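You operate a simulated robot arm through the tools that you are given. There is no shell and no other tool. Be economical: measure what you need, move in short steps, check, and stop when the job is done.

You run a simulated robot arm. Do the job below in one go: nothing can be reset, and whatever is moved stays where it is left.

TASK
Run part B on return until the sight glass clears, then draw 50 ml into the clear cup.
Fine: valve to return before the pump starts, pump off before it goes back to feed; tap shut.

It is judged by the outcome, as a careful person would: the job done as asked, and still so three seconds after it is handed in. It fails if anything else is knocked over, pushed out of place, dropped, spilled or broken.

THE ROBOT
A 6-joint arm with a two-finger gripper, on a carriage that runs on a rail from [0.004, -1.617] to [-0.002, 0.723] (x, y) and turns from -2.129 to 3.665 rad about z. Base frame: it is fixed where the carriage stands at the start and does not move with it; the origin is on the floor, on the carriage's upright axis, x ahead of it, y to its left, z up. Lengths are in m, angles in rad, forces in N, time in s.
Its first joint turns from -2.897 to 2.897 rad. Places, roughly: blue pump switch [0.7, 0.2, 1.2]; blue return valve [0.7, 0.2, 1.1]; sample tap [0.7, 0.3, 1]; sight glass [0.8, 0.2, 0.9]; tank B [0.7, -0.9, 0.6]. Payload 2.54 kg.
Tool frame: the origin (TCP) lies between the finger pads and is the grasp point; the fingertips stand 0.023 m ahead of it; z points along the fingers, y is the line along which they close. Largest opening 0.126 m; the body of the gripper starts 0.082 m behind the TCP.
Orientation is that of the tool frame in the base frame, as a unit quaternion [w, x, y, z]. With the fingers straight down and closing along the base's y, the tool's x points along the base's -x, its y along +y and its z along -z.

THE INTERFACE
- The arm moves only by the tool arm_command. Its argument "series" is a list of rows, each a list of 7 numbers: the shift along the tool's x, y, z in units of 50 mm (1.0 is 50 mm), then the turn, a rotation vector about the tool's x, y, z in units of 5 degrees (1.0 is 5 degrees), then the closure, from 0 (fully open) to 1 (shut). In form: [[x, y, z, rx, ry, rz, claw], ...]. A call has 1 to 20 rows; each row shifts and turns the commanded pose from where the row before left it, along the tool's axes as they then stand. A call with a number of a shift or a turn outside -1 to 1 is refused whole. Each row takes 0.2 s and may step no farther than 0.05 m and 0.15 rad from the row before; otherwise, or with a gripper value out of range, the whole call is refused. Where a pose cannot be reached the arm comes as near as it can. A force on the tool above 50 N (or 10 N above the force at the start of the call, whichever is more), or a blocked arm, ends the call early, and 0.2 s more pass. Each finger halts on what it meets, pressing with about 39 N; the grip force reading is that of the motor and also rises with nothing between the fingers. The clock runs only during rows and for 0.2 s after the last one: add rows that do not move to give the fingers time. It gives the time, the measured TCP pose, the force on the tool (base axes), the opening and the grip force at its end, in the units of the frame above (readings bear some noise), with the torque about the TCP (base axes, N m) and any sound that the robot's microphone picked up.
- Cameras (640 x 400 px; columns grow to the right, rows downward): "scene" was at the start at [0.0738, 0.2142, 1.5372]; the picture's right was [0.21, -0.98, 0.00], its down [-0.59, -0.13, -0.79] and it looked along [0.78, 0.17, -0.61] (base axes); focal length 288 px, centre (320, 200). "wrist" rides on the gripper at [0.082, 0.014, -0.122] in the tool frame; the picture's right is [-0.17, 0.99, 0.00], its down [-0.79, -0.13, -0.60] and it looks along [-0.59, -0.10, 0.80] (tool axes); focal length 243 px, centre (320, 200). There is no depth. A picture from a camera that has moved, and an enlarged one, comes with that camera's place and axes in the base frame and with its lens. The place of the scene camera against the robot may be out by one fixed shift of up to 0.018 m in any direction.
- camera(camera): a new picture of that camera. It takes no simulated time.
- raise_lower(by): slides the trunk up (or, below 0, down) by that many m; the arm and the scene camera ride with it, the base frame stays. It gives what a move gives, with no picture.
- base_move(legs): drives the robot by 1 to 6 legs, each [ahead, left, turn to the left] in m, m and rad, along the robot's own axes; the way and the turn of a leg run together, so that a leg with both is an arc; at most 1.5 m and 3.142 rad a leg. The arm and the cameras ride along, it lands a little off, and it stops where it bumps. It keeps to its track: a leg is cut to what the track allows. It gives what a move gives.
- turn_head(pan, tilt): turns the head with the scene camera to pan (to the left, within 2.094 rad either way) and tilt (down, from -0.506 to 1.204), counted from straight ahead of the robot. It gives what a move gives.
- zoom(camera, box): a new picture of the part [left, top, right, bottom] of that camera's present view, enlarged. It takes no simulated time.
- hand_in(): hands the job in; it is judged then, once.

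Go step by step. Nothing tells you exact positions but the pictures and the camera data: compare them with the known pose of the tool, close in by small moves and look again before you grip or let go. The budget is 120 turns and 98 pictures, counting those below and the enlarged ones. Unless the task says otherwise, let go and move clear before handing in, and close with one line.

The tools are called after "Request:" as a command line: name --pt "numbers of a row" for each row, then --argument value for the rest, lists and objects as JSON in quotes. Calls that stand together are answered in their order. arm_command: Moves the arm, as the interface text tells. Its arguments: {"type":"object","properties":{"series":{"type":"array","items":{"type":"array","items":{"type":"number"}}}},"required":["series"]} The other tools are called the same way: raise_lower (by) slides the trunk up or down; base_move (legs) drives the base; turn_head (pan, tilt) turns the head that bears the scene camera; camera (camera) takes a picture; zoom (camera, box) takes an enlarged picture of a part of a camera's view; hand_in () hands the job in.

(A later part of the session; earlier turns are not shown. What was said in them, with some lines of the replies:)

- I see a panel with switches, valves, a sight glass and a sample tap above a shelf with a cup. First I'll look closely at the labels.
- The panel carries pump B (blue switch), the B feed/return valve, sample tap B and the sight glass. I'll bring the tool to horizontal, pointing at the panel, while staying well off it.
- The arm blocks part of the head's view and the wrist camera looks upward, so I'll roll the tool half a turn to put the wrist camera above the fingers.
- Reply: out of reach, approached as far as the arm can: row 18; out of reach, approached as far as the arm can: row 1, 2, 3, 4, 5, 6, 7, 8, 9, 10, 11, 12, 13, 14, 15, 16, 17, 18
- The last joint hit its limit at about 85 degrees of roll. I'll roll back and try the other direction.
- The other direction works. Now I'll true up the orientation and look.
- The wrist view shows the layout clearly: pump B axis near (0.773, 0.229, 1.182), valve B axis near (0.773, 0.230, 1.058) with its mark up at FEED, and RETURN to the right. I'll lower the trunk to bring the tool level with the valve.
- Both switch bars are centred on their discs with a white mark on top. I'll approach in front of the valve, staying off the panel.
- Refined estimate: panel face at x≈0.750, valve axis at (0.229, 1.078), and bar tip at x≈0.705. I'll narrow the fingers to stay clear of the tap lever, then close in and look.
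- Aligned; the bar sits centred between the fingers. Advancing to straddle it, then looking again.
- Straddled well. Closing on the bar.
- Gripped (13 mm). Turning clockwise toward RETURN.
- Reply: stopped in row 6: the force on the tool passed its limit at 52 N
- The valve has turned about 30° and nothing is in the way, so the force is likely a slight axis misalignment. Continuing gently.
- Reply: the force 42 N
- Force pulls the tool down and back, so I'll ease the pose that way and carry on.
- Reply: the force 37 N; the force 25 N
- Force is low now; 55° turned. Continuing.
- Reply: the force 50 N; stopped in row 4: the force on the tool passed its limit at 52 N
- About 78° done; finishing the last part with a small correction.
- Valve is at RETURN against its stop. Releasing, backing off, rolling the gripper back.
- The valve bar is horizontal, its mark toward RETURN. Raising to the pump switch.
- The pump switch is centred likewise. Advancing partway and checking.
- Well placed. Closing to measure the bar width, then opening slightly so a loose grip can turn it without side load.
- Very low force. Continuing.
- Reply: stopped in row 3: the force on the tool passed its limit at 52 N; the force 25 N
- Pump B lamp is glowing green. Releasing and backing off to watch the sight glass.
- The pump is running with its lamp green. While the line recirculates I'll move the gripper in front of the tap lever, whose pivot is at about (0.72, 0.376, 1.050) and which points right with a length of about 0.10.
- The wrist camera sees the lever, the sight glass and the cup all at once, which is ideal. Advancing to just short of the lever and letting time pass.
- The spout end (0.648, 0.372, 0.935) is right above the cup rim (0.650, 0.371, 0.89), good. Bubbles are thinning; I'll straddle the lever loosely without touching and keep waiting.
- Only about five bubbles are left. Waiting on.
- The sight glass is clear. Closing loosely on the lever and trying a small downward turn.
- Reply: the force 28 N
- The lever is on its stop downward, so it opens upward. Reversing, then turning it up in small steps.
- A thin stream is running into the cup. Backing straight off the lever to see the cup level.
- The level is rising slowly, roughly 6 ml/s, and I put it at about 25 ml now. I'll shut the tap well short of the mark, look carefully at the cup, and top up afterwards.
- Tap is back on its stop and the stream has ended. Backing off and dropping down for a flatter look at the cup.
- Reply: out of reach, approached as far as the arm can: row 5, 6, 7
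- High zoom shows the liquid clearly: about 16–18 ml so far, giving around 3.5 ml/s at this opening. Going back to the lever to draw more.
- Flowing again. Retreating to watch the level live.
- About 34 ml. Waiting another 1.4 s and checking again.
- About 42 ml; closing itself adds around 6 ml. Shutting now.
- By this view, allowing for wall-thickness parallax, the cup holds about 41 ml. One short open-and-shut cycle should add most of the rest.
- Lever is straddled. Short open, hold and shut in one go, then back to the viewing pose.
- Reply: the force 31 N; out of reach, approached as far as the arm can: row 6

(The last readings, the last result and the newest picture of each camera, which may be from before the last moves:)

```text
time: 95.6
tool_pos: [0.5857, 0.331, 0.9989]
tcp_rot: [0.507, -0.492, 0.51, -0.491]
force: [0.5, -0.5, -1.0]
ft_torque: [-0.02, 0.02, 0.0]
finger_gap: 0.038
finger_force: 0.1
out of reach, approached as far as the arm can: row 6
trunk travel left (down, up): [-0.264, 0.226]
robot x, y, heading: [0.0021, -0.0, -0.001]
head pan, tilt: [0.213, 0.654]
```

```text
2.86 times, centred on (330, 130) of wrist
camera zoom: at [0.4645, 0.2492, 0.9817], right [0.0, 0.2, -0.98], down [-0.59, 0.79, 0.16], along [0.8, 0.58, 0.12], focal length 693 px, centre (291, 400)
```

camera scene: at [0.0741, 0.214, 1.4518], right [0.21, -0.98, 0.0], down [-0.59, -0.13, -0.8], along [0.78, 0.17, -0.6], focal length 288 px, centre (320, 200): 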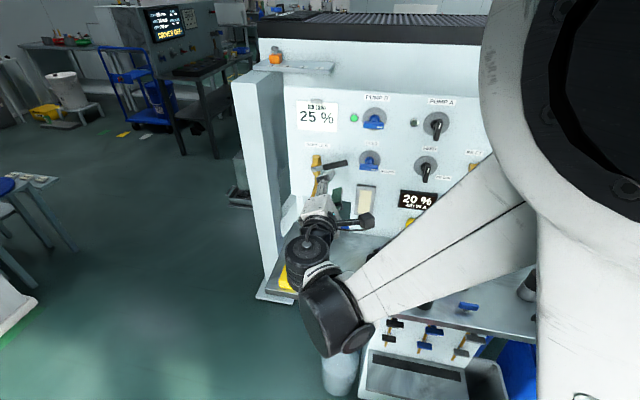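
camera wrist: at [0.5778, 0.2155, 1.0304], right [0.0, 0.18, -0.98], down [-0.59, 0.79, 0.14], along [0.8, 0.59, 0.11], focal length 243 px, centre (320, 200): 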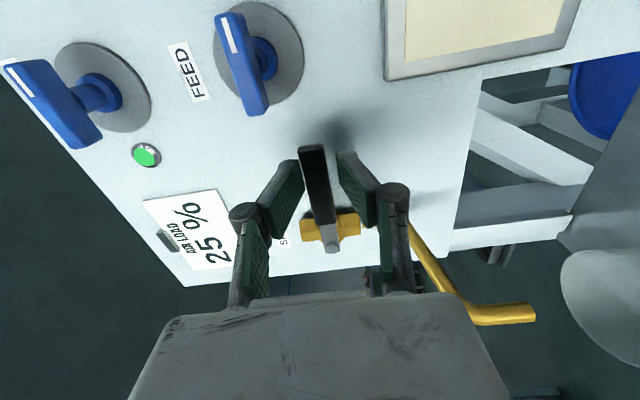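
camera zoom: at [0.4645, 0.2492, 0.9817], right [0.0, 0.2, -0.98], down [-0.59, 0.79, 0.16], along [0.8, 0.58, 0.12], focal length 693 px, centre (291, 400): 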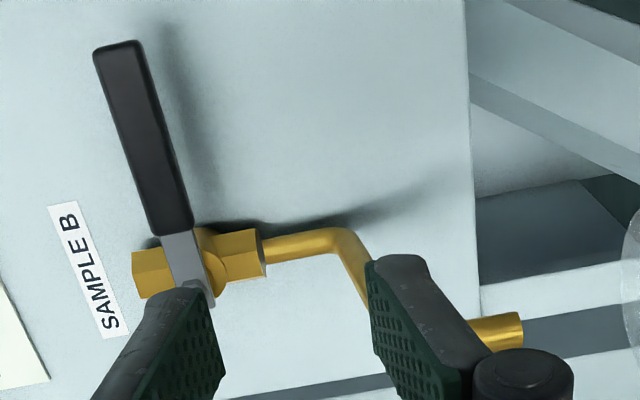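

The last cycle added about 4.5 ml, bringing it to about 45–46 ml. One more identical cycle should reach the mark.

Request:
arm_command --pt "0.31 -0.46 0 0 0 -0.15 0.7" --pt "0.3 -0.46 0 0 0 -0.15 0.7" --pt "0 0 0.5 0 0 0 0.7" --pt "0 -0.03 0.9 0 0 0 0.7" --pt "0 0 0.9 0 0 0 0.7" --pt "0 0 0 0 0 0 0.8" --pt "0 0 0 0 0 0 0.8"

Request:
camera --camera "wrist"

```text
time: 97.2
tool_pos: [0.7016, 0.2991, 1.0472]
tcp_rot: [0.502, -0.496, 0.504, -0.497]
force: [1.0, -0.2, -0.2]
ft_torque: [0.0, -0.01, -0.03]
finger_gap: 0.0254
finger_force: 0.0
trunk travel left (down, up): [-0.264, 0.226]
robot x, y, heading: [0.0016, 0.0013, 0.002]
head pan, tilt: [0.213, 0.654]
```

```text
29 pictures are left
camera wrist: at [0.58, 0.2162, 1.0311], right [0.0, 0.18, -0.98], down [-0.59, 0.79, 0.14], along [0.8, 0.59, 0.11], focal length 243 px, centre (320, 200)
```

wrist: 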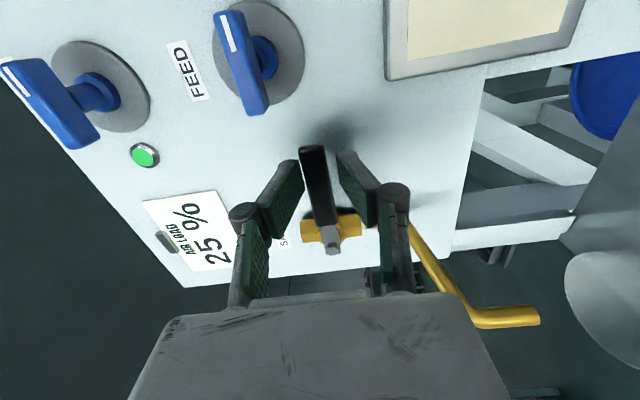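

Request:
arm_command --pt "-0.004 -0.136 0 0 0 -1 0.8" --pt "-0.004 -0.136 0 0 0 -1 0.8" --pt "-0.004 -0.136 0 0 0 -1 0.8" --pt "-0.004 -0.136 0 0 0 -1 0.8" --pt "-0.004 -0.136 0 0 0 -1 0.8" --pt "0 0 0 0 0 0 0.8" --pt "0 0 0 0 0 0 0.8" --pt "0 0 0 0 0 0 0.8" --pt "0 0 0 0 0 0 0.8" --pt "-0.004 0.136 0 0 0 1 0.8" --pt "-0.004 0.136 0 0 0 1 0.8" --pt "-0.004 0.136 0 0 0 1 0.8" --pt "-0.004 0.136 0 0 0 1 0.8" --pt "-0.004 0.136 0 0 0 1 0.8" --pt "-0.004 0.17 0 0 0 0.6 0.8" --pt "0 0.14 0 0 0 0 0.8"

Request:
arm_command --pt "0 -0.2 0 0 0 -0.3 0.75" --pt "0 0 -0.9 0 0 0 0.7" --pt "0 0 -0.9 0 0 0 0.7" --pt "0 0 -0.3 0 0 0 0.7" --pt "-0.4 0.6 -0.2 0 0 0 0.7" --pt "-0.2 0.3 0 0 0 0 0.7" --pt "0 0 0 0 0 0 0.7"

Request:
zoom --camera "wrist" --box '[530, 110, 600, 155]'

Request:
zoom --camera "wrist" --box '[500, 105, 600, 205]'

```text
time: 100.6
tool_pos: [0.7009, 0.3013, 1.0337]
tcp_rot: [0.516, -0.483, 0.516, -0.485]
force: [6.8, 7.0, 34.0]
ft_torque: [-0.63, -0.61, 0.49]
finger_gap: 0.0493
finger_force: 17.6
trunk travel left (down, up): [-0.264, 0.226]
robot x, y, heading: [-0.0034, -0.0024, 0.003]
head pan, tilt: [0.213, 0.654]
```

```text
time: 102.2
tool_pos: [0.5888, 0.3328, 0.9973]
tcp_rot: [0.507, -0.491, 0.511, -0.491]
force: [-0.2, 0.1, 0.2]
ft_torque: [-0.03, 0.0, -0.03]
finger_gap: 0.0378
finger_force: 0.1
trunk travel left (down, up): [-0.264, 0.226]
robot x, y, heading: [-0.0012, -0.0046, -0.004]
head pan, tilt: [0.213, 0.654]
```

```text
8.89 times, centred on (565, 132) of wrist
camera zoom: at [0.4662, 0.2508, 0.9797], right [0.0, 0.2, -0.98], down [-0.59, 0.79, 0.16], along [0.81, 0.58, 0.12], focal length 2157 px, centre (-1858, 800)
```

zoom: 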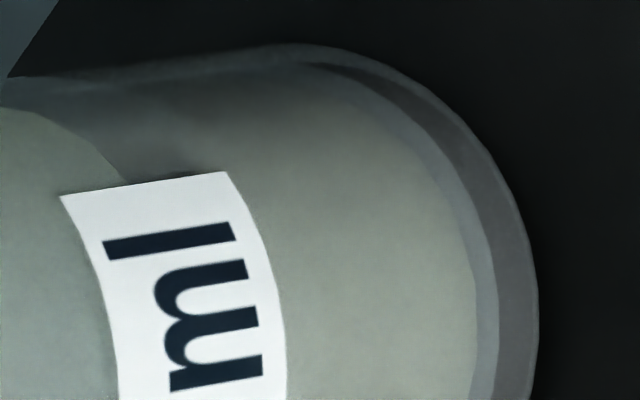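

```text
4.00 times, centred on (550, 155) of wrist
camera zoom: at [0.4662, 0.2508, 0.9797], right [0.0, 0.2, -0.98], down [-0.59, 0.79, 0.16], along [0.81, 0.58, 0.12], focal length 970 px, centre (-600, 380)
```

zoom: 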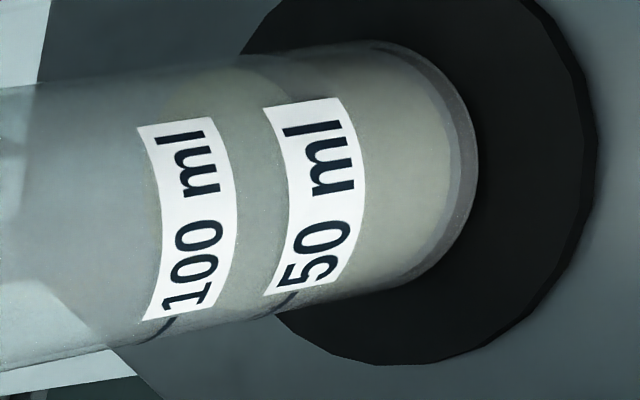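

The level now sits at the 50 ml mark. Next is pump off: moving to the pump switch with the fingers vertical across the horizontal bar.

Request:
arm_command --pt "0.418 -0.78 0 0 0 -0.1 0.62" --pt "0.418 -0.78 0 0 0 -0.1 0.62" --pt "0.418 -0.78 0 0 0 -0.1 0.62" --pt "0.418 -0.78 0 0 0 -0.1 0.62" --pt "0.418 -0.78 0 0 0 0 0.62" --pt "0 0 0 0 0 0 0.62"

Request:
camera --camera "wrist"

```text
time: 103.6
tool_pos: [0.5867, 0.2232, 1.1897]
tcp_rot: [0.5, -0.499, 0.501, -0.5]
force: [-0.3, -0.1, -0.2]
ft_torque: [0.04, -0.04, 0.05]
finger_gap: 0.0477
finger_force: 0.0
trunk travel left (down, up): [-0.264, 0.226]
robot x, y, heading: [0.0043, -0.0008, 0.002]
head pan, tilt: [0.213, 0.654]
```

```text
26 pictures are left
camera wrist: at [0.4652, 0.1398, 1.1741], right [0.0, 0.17, -0.99], down [-0.6, 0.79, 0.14], along [0.8, 0.59, 0.1], focal length 243 px, centre (320, 200)
```

wrist: 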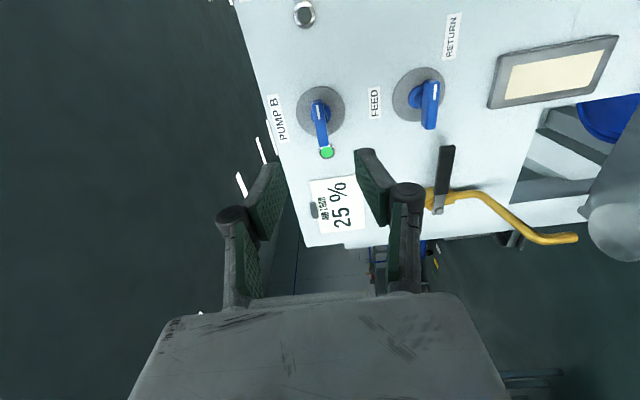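

Request:
arm_command --pt "-0.12 -0.05 0.5 0 0 0 0.62" --pt "0 0 0.6 0 0 0 0.62" --pt "0 0 0.6 0 0 0 0.62" --pt "0 0 0.5 0 0 0 0.62" --pt "0 0 0.22 0 0 0 0.62" --pt "0 0 0 0 0 0 0.62"

Request:
camera --camera "wrist"

```text
time: 105.0
tool_pos: [0.7081, 0.2279, 1.1915]
tcp_rot: [0.5, -0.499, 0.501, -0.5]
force: [-0.4, -0.5, -0.5]
ft_torque: [-0.01, -0.02, -0.04]
finger_gap: 0.0478
finger_force: 0.0
trunk travel left (down, up): [-0.264, 0.226]
robot x, y, heading: [-0.0005, 0.0028, -0.002]
head pan, tilt: [0.213, 0.654]
```

```text
25 pictures are left
camera wrist: at [0.5864, 0.1456, 1.1771], right [0.0, 0.17, -0.99], down [-0.59, 0.79, 0.14], along [0.8, 0.59, 0.1], focal length 243 px, centre (320, 200)
```

wrist: 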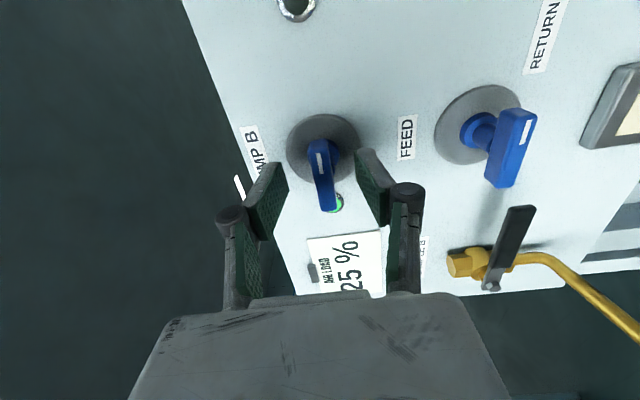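

Well centred. Loose grip and turn back counter-clockwise.

Request:
arm_command --pt "0 -0.02 0 0 0 0 0.8" --pt "0 0 0 0 0 0 0.873" --pt "0 0 0 0 0 -0.9 0.873" --pt "0 0 0 0 0 -0.9 0.873" --pt "0 0 0 0 0 -0.9 0.873" --pt "0 0 0 0 0 -0.9 0.873" --pt "0 0 0 0 0 -0.9 0.873" --pt "0 0 0 0 0 -0.9 0.873" --pt "0 0 0 0 0 -0.9 0.873" --pt "0 0 0 0 0 -0.9 0.873" --pt "0 0 0 0 0 -0.9 0.873" --pt "0 0 0 0 0 -0.9 0.873"

Request:
arm_command --pt "0 0 0 0 0 -0.9 0.873" --pt "0 0 0 0 0 -0.9 0.873" --pt "0 0 0 0 0 -0.9 0.873" --pt "0 0 0 0 0 -0.9 0.873" --pt "0 0 0 0 0 -0.9 0.873" --pt "0 0 0 0 0 -0.9 0.873" --pt "0 0 0 0 0 -0.9 0.873" --pt "0 0 0 0 0 -0.9 0.873" --pt "0 0 0 0 0 -0.9 0.873" --pt "0 0 0 0 0 -0.9 0.873" --pt "0 0 0 0 0 -0.3 0.873"

Request:
camera --camera "wrist"

```text
time: 107.6
tool_pos: [0.7082, 0.2282, 1.1929]
tcp_rot: [-0.27, 0.653, -0.273, 0.653]
force: [-0.3, -1.0, -2.8]
ft_torque: [0.06, 0.06, -0.04]
finger_gap: 0.0179
finger_force: 1.2
trunk travel left (down, up): [-0.264, 0.226]
robot x, y, heading: [0.0024, -0.0018, -0.001]
head pan, tilt: [0.213, 0.654]
```

```text
time: 110.0
tool_pos: [0.7078, 0.2279, 1.1938]
tcp_rot: [0.01, 0.707, 0.008, 0.707]
force: [0.7, 1.6, 0.6]
ft_torque: [0.02, -0.05, 0.02]
finger_gap: 0.0174
finger_force: 0.6
trunk travel left (down, up): [-0.264, 0.226]
robot x, y, heading: [0.0014, -0.0006, -0.001]
head pan, tilt: [0.213, 0.654]
```

```text
24 pictures are left
camera wrist: at [0.5859, 0.2157, 1.2749], right [0.0, -0.99, -0.14], down [-0.6, 0.12, -0.79], along [0.8, 0.08, -0.59], focal length 243 px, centre (320, 200)
```

wrist: 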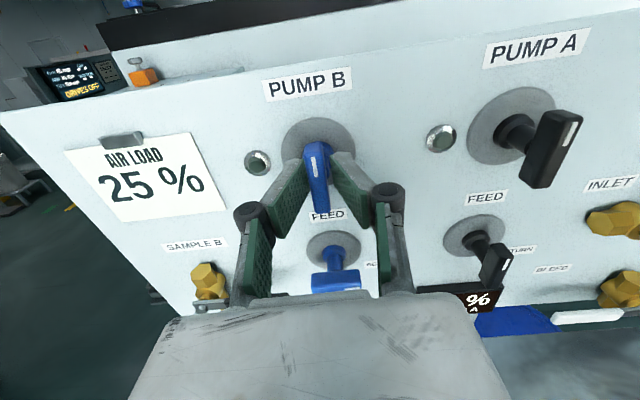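

Lamp is off. A light squeeze to seat the bar vertical, then release and back off.

Request:
arm_command --pt "0 0 0 0 0 -0.4 0.873" --pt "0 0 0 0 0 0 0.893" --pt "0 0 0 0 0 0 0.893" --pt "0 0 0 0 0 0.5 0.7" --pt "0 0 0 0 0 0.1 0.62" --pt "0 0 -0.8 0 0 0 0.62" --pt "0 0 -0.8 0 0 0 0.62" --pt "0 0 -0.6 0 0 0 0.62"

Request:
camera --camera "wrist"

```text
time: 111.8
tool_pos: [0.5984, 0.2273, 1.194]
tcp_rot: [0.004, 0.707, 0.001, 0.707]
force: [0.2, -0.4, 1.0]
ft_torque: [0.01, -0.02, 0.03]
finger_gap: 0.0478
finger_force: 0.0
trunk travel left (down, up): [-0.264, 0.226]
robot x, y, heading: [-0.0011, -0.0012, 0.002]
head pan, tilt: [0.213, 0.654]
```

```text
23 pictures are left
camera wrist: at [0.4766, 0.2124, 1.2744], right [0.0, -0.99, -0.16], down [-0.6, 0.13, -0.79], along [0.8, 0.09, -0.59], focal length 243 px, centre (320, 200)
```

wrist: 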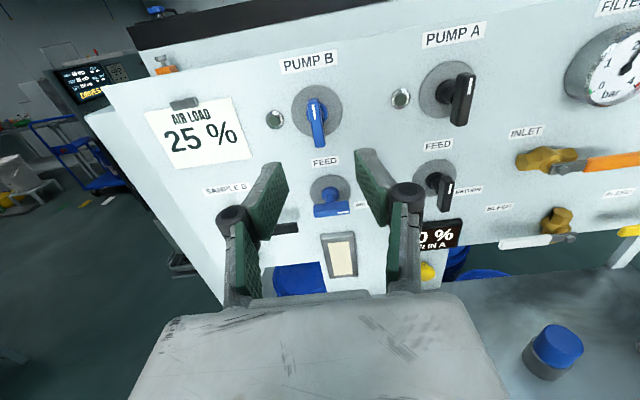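

Pump B is off. Lowering to the valve and rolling the gripper to straddle its horizontal bar.

Request:
raise_lower --by -0.117

Request:
arm_command --pt "0 0 0 0 0 1 0.62" --pt "0 0 0 0 0 1 0.62" --pt "0 0 0 0 0 1 0.62" --pt "0 0 0 0 0 1 0.62" --pt "0 0 0 0 0 1 0.62" --pt "0 0 0 0 0 1 0.62" --pt "0 0 0 0 0 1 0.62" --pt "0 0 0 0 0 1 0.62" --pt "0 0 0 0 0 1 0.62" --pt "0 0 0 0 0 1 0.62" --pt "0 0 0 0 0 1 0.62" --pt "0 0 0 0 0 1 0.62" --pt "0 0 0 0 0 1 0.62" --pt "0 0 0 0 0 1 0.62" --pt "0 0 0 0 0 1 0.62" --pt "0 0 0 0 0 1 0.62" --pt "0 0 0 0 0 1 0.62" --pt "0 0 0 0 0 1 0.62"

Request:
camera --camera "wrist"

```text
time: 113.2
tool_pos: [0.5995, 0.2275, 1.077]
tcp_rot: [0.003, 0.707, 0.002, 0.707]
force: [-0.6, 0.5, -0.3]
ft_torque: [-0.02, 0.03, 0.0]
finger_gap: 0.0478
finger_force: 0.0
trunk travel left (down, up): [-0.147, 0.343]
robot x, y, heading: [-0.0016, -0.0006, 0.003]
head pan, tilt: [0.213, 0.654]
```

```text
time: 117.0
tool_pos: [0.5991, 0.2266, 1.0764]
tcp_rot: [-0.498, 0.501, -0.499, 0.502]
force: [0.1, -0.7, -0.8]
ft_torque: [-0.06, -0.04, -0.01]
finger_gap: 0.0483
finger_force: 0.0
trunk travel left (down, up): [-0.147, 0.343]
robot x, y, heading: [0.003, -0.0, 0.002]
head pan, tilt: [0.213, 0.654]
```

```text
22 pictures are left
camera wrist: at [0.4769, 0.1435, 1.062], right [0.0, 0.16, -0.99], down [-0.59, 0.79, 0.13], along [0.8, 0.59, 0.1], focal length 243 px, centre (320, 200)
```

wrist: 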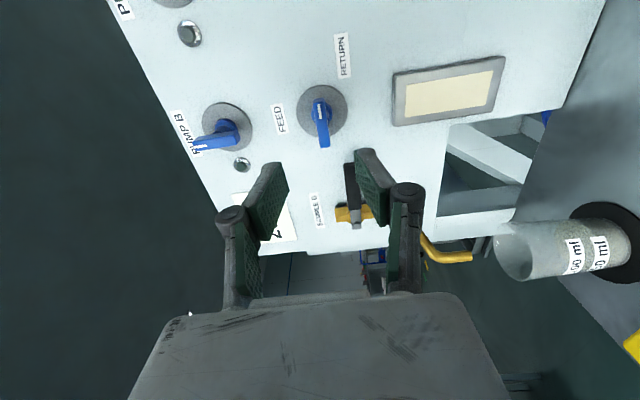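

Request:
arm_command --pt "-0.04 0 0.5 0 0 0 0.64" --pt "0 0 0.6 0 0 0 0.64" --pt "0 0 0.6 0 0 0 0.64" --pt "0 0 0.4 0 0 0 0.64" --pt "0 0 0.14 0 0 0 0.64" --pt "0 0 0 0 0 0 0.64"

Request:
camera --camera "wrist"

```text
time: 118.5
tool_pos: [0.7116, 0.2295, 1.0754]
tcp_rot: [-0.497, 0.501, -0.499, 0.503]
force: [0.4, 0.1, 1.4]
ft_torque: [0.0, 0.0, 0.03]
finger_gap: 0.0451
finger_force: 0.1
trunk travel left (down, up): [-0.147, 0.343]
robot x, y, heading: [0.0008, 0.0011, 0.0]
head pan, tilt: [0.213, 0.654]
```

```text
21 pictures are left
camera wrist: at [0.5894, 0.1458, 1.0612], right [0.0, 0.16, -0.99], down [-0.59, 0.79, 0.13], along [0.8, 0.59, 0.09], focal length 243 px, centre (320, 200)
```

wrist: 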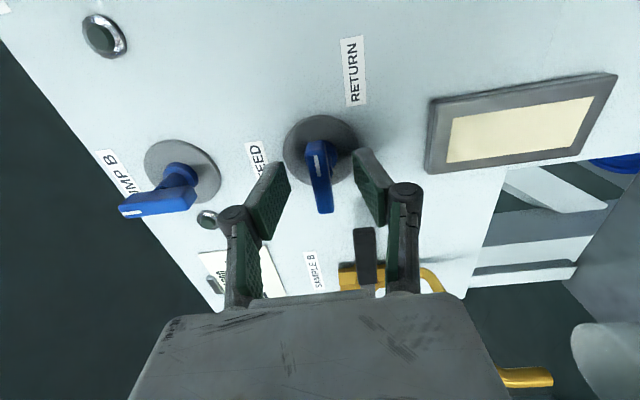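

Request:
arm_command --pt "0 0 0 0 0 0 0.8" --pt "0 0 0 0 0 0 0.873" --pt "0 0 0 0 0 -0.9 0.873" --pt "0 0 0 0 0 -0.9 0.873" --pt "0 0 0 0 0 -0.9 0.873" --pt "0 0 0 0 0 -0.9 0.873" --pt "0 0 0 0 0 -0.9 0.873" --pt "0 0 0 0 0 -0.9 0.873" --pt "0 0 0 0 0 -0.9 0.873" --pt "0 0 0 0 0 -0.9 0.873" --pt "0 0 0 0 0 -0.9 0.873" --pt "0 0 0 0 0 -0.9 0.873"

Request:
arm_command --pt "0 0 0 0 0 -0.9 0.873" --pt "0 0 0 0 0 -0.9 0.873" --pt "0 0 0 0 0 -0.9 0.873" --pt "0 0 0 0 0 -0.9 0.873" --pt "0 0 0 0 0 -0.9 0.873" --pt "0 0 0 0 0 -0.9 0.873" --pt "0 0 0 0 0 -0.9 0.873" --pt "0 0 0 0 0 -0.9 0.873" --pt "0 0 0 0 0 -0.9 0.873" --pt "0 0 0 0 0 -0.9 0.873" --pt "0 0 0 0 0 -0.3 0.873"

Request:
camera --camera "wrist"

```text
time: 121.0
tool_pos: [0.7104, 0.2293, 1.0768]
tcp_rot: [-0.266, 0.654, -0.269, 0.655]
force: [0.6, 0.0, -0.7]
ft_torque: [0.02, -0.01, 0.04]
finger_gap: 0.0164
finger_force: 0.3
trunk travel left (down, up): [-0.147, 0.343]
robot x, y, heading: [0.0025, -0.001, 0.0]
head pan, tilt: [0.213, 0.654]
```

```text
time: 123.5
tool_pos: [0.7108, 0.2276, 1.077]
tcp_rot: [0.012, 0.707, 0.011, 0.707]
force: [-1.0, 1.7, -0.6]
ft_torque: [-0.02, 0.02, 0.04]
finger_gap: 0.0178
finger_force: 1.1
trunk travel left (down, up): [-0.147, 0.343]
robot x, y, heading: [-0.0007, 0.002, -0.005]
head pan, tilt: [0.213, 0.654]
```

```text
20 pictures are left
camera wrist: at [0.5892, 0.2165, 1.1579], right [0.0, -0.99, -0.13], down [-0.6, 0.11, -0.79], along [0.8, 0.08, -0.59], focal length 243 px, centre (320, 200)
```

wrist: 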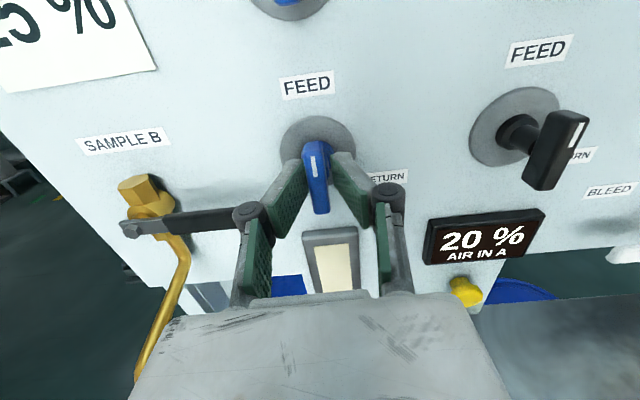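

The valve is back at FEED. Seating it, releasing and withdrawing.

Request:
arm_command --pt "0 0 0 0 0 -0.4 0.873" --pt "0 0 0 0 0 0 0.893" --pt "0 0 0 0 0 0 0.893" --pt "0 0 0 0 0 0.6 0.75" --pt "0 0 0 0 0 0.2 0.66" --pt "0 0 -0.8 0 0 0 0.66" --pt "0 0 -0.8 0 0 0 0.66" --pt "0 0 -0.8 0 0 0 0.66" --pt "0 0 0 0 0 0 0.66"

Request:
raise_lower --by 0.08

Request:
camera --camera "wrist"

Request:
zoom --camera "wrist" --box '[160, 40, 420, 300]'

Request:
camera --camera "scene"

```text
time: 125.5
tool_pos: [0.5915, 0.2303, 1.0741]
tcp_rot: [0.0, 0.707, -0.002, 0.707]
force: [0.6, -0.5, 0.6]
ft_torque: [-0.03, 0.0, 0.01]
finger_gap: 0.0429
finger_force: 0.1
trunk travel left (down, up): [-0.147, 0.343]
robot x, y, heading: [0.0001, 0.0003, -0.0]
head pan, tilt: [0.213, 0.654]
```

```text
time: 126.6
tool_pos: [0.5929, 0.2292, 1.1551]
tcp_rot: [0.0, 0.707, -0.001, 0.707]
force: [-0.2, -0.4, -0.2]
ft_torque: [-0.03, 0.0, 0.04]
finger_gap: 0.0428
finger_force: 0.0
trunk travel left (down, up): [-0.227, 0.263]
robot x, y, heading: [0.0021, 0.0007, 0.001]
head pan, tilt: [0.213, 0.654]
```

```text
19 pictures are left
camera wrist: at [0.47, 0.2151, 1.2348], right [0.0, -0.99, -0.17], down [-0.6, 0.14, -0.79], along [0.8, 0.1, -0.59], focal length 243 px, centre (320, 200)
```

wrist: 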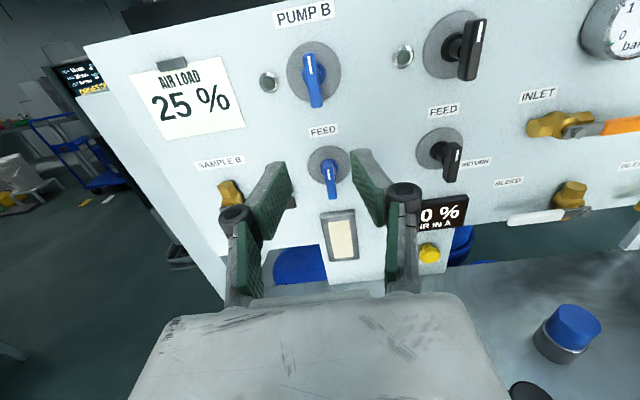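

```text
1.54 times, centred on (290, 170) of wrist
camera zoom: at [0.47, 0.2151, 1.2348], right [0.0, -0.99, -0.17], down [-0.6, 0.14, -0.79], along [0.8, 0.1, -0.59], focal length 373 px, centre (366, 246)
```

zoom: 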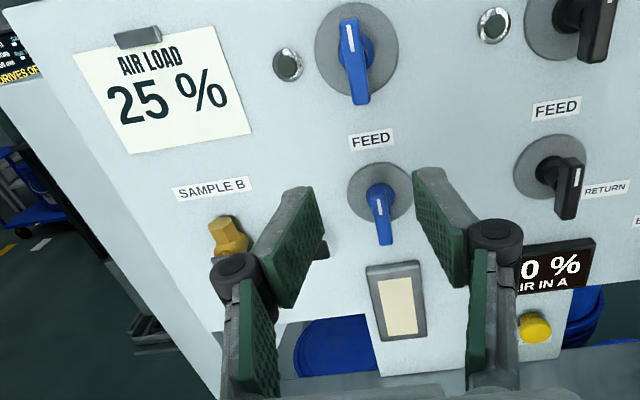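

```text
17 pictures are left
camera scene: at [0.0739, 0.2141, 1.4141], right [0.21, -0.98, 0.0], down [-0.59, -0.13, -0.79], along [0.78, 0.17, -0.61], focal length 288 px, centre (320, 200)
```

scene: 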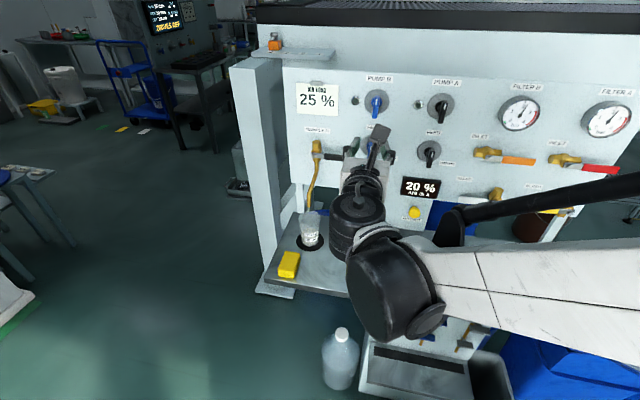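

Both switches are home. A final check of the cup and tap from the head camera.

Request:
zoom --camera "scene" --box '[292, 205, 332, 255]'

Request:
zoom --camera "scene" --box '[285, 120, 365, 220]'

```text
8.00 times, centred on (312, 230) of scene
camera zoom: at [0.0739, 0.2141, 1.4141], right [0.21, -0.98, 0.0], down [-0.59, -0.13, -0.79], along [0.78, 0.17, -0.61], focal length 2305 px, centre (384, -40)
```

zoom: 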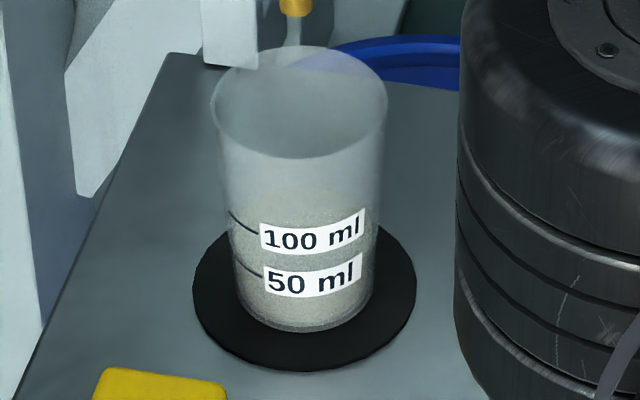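

```text
4.00 times, centred on (325, 170) of scene
camera zoom: at [0.0739, 0.2141, 1.4141], right [0.21, -0.98, 0.0], down [-0.59, -0.13, -0.79], along [0.78, 0.17, -0.61], focal length 1152 px, centre (300, 320)
```

zoom: 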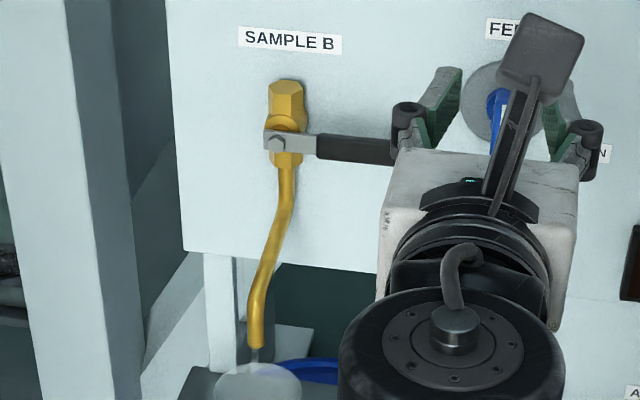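

There's something pale below the spout tip; checking for a drip and the exact level.

Request:
zoom --camera "scene" --box '[302, 198, 326, 213]'

Request:
zoom --camera "scene" --box '[316, 226, 344, 248]'

Request:
zoom --camera "scene" --box '[300, 222, 328, 248]'

```text
16.00 times, centred on (314, 206) of scene
camera zoom: at [0.0739, 0.2141, 1.4141], right [0.21, -0.98, 0.0], down [-0.59, -0.13, -0.79], along [0.78, 0.17, -0.61], focal length 4609 px, centre (416, 112)
```

zoom: 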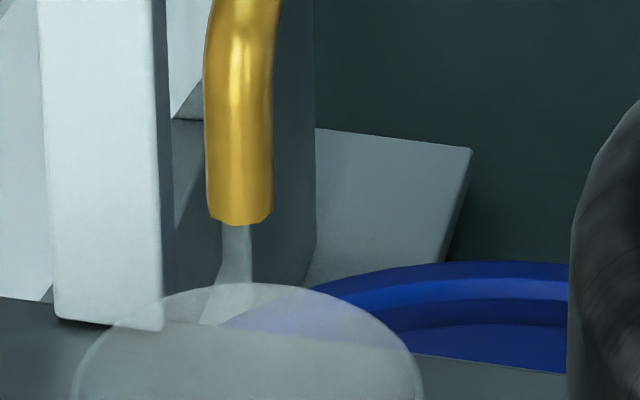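

```text
16.00 times, centred on (330, 237) of scene
camera zoom: at [0.0739, 0.2141, 1.4141], right [0.21, -0.98, 0.0], down [-0.59, -0.13, -0.79], along [0.78, 0.17, -0.61], focal length 4609 px, centre (160, -392)
```

zoom: 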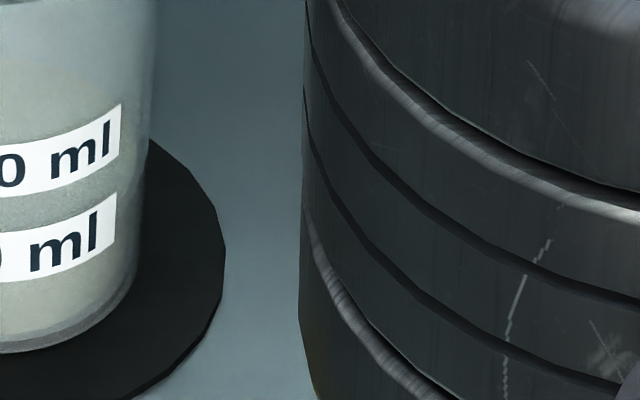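

```text
15.38 times, centred on (314, 235) of scene
camera zoom: at [0.0739, 0.2141, 1.4141], right [0.21, -0.98, 0.0], down [-0.59, -0.13, -0.79], along [0.78, 0.17, -0.61], focal length 4432 px, centre (412, -338)
```

zoom: 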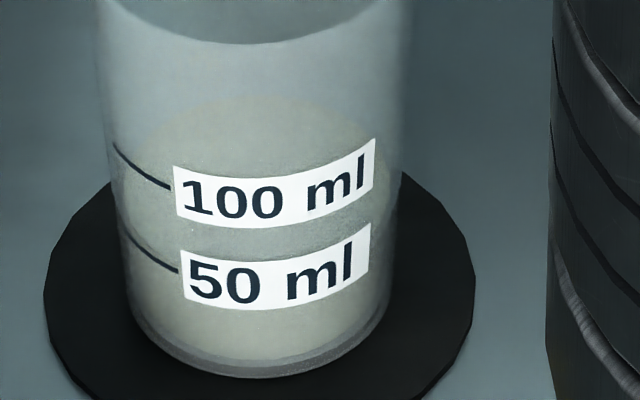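

The pale shape is just framing behind the spout. The tap is shut with no drip, the level is at the 50 ml mark, pump B is off and the valve is at FEED. The arm is clear, so I'm handing in.

Request:
hand_in

```text
The job is handed in.
```

Part B ran on return until the sight glass cleared, and about 50 ml, read by eye against the mark, is in the clear cup; the tap is shut, and pump B was switched off before the valve went back to feed.
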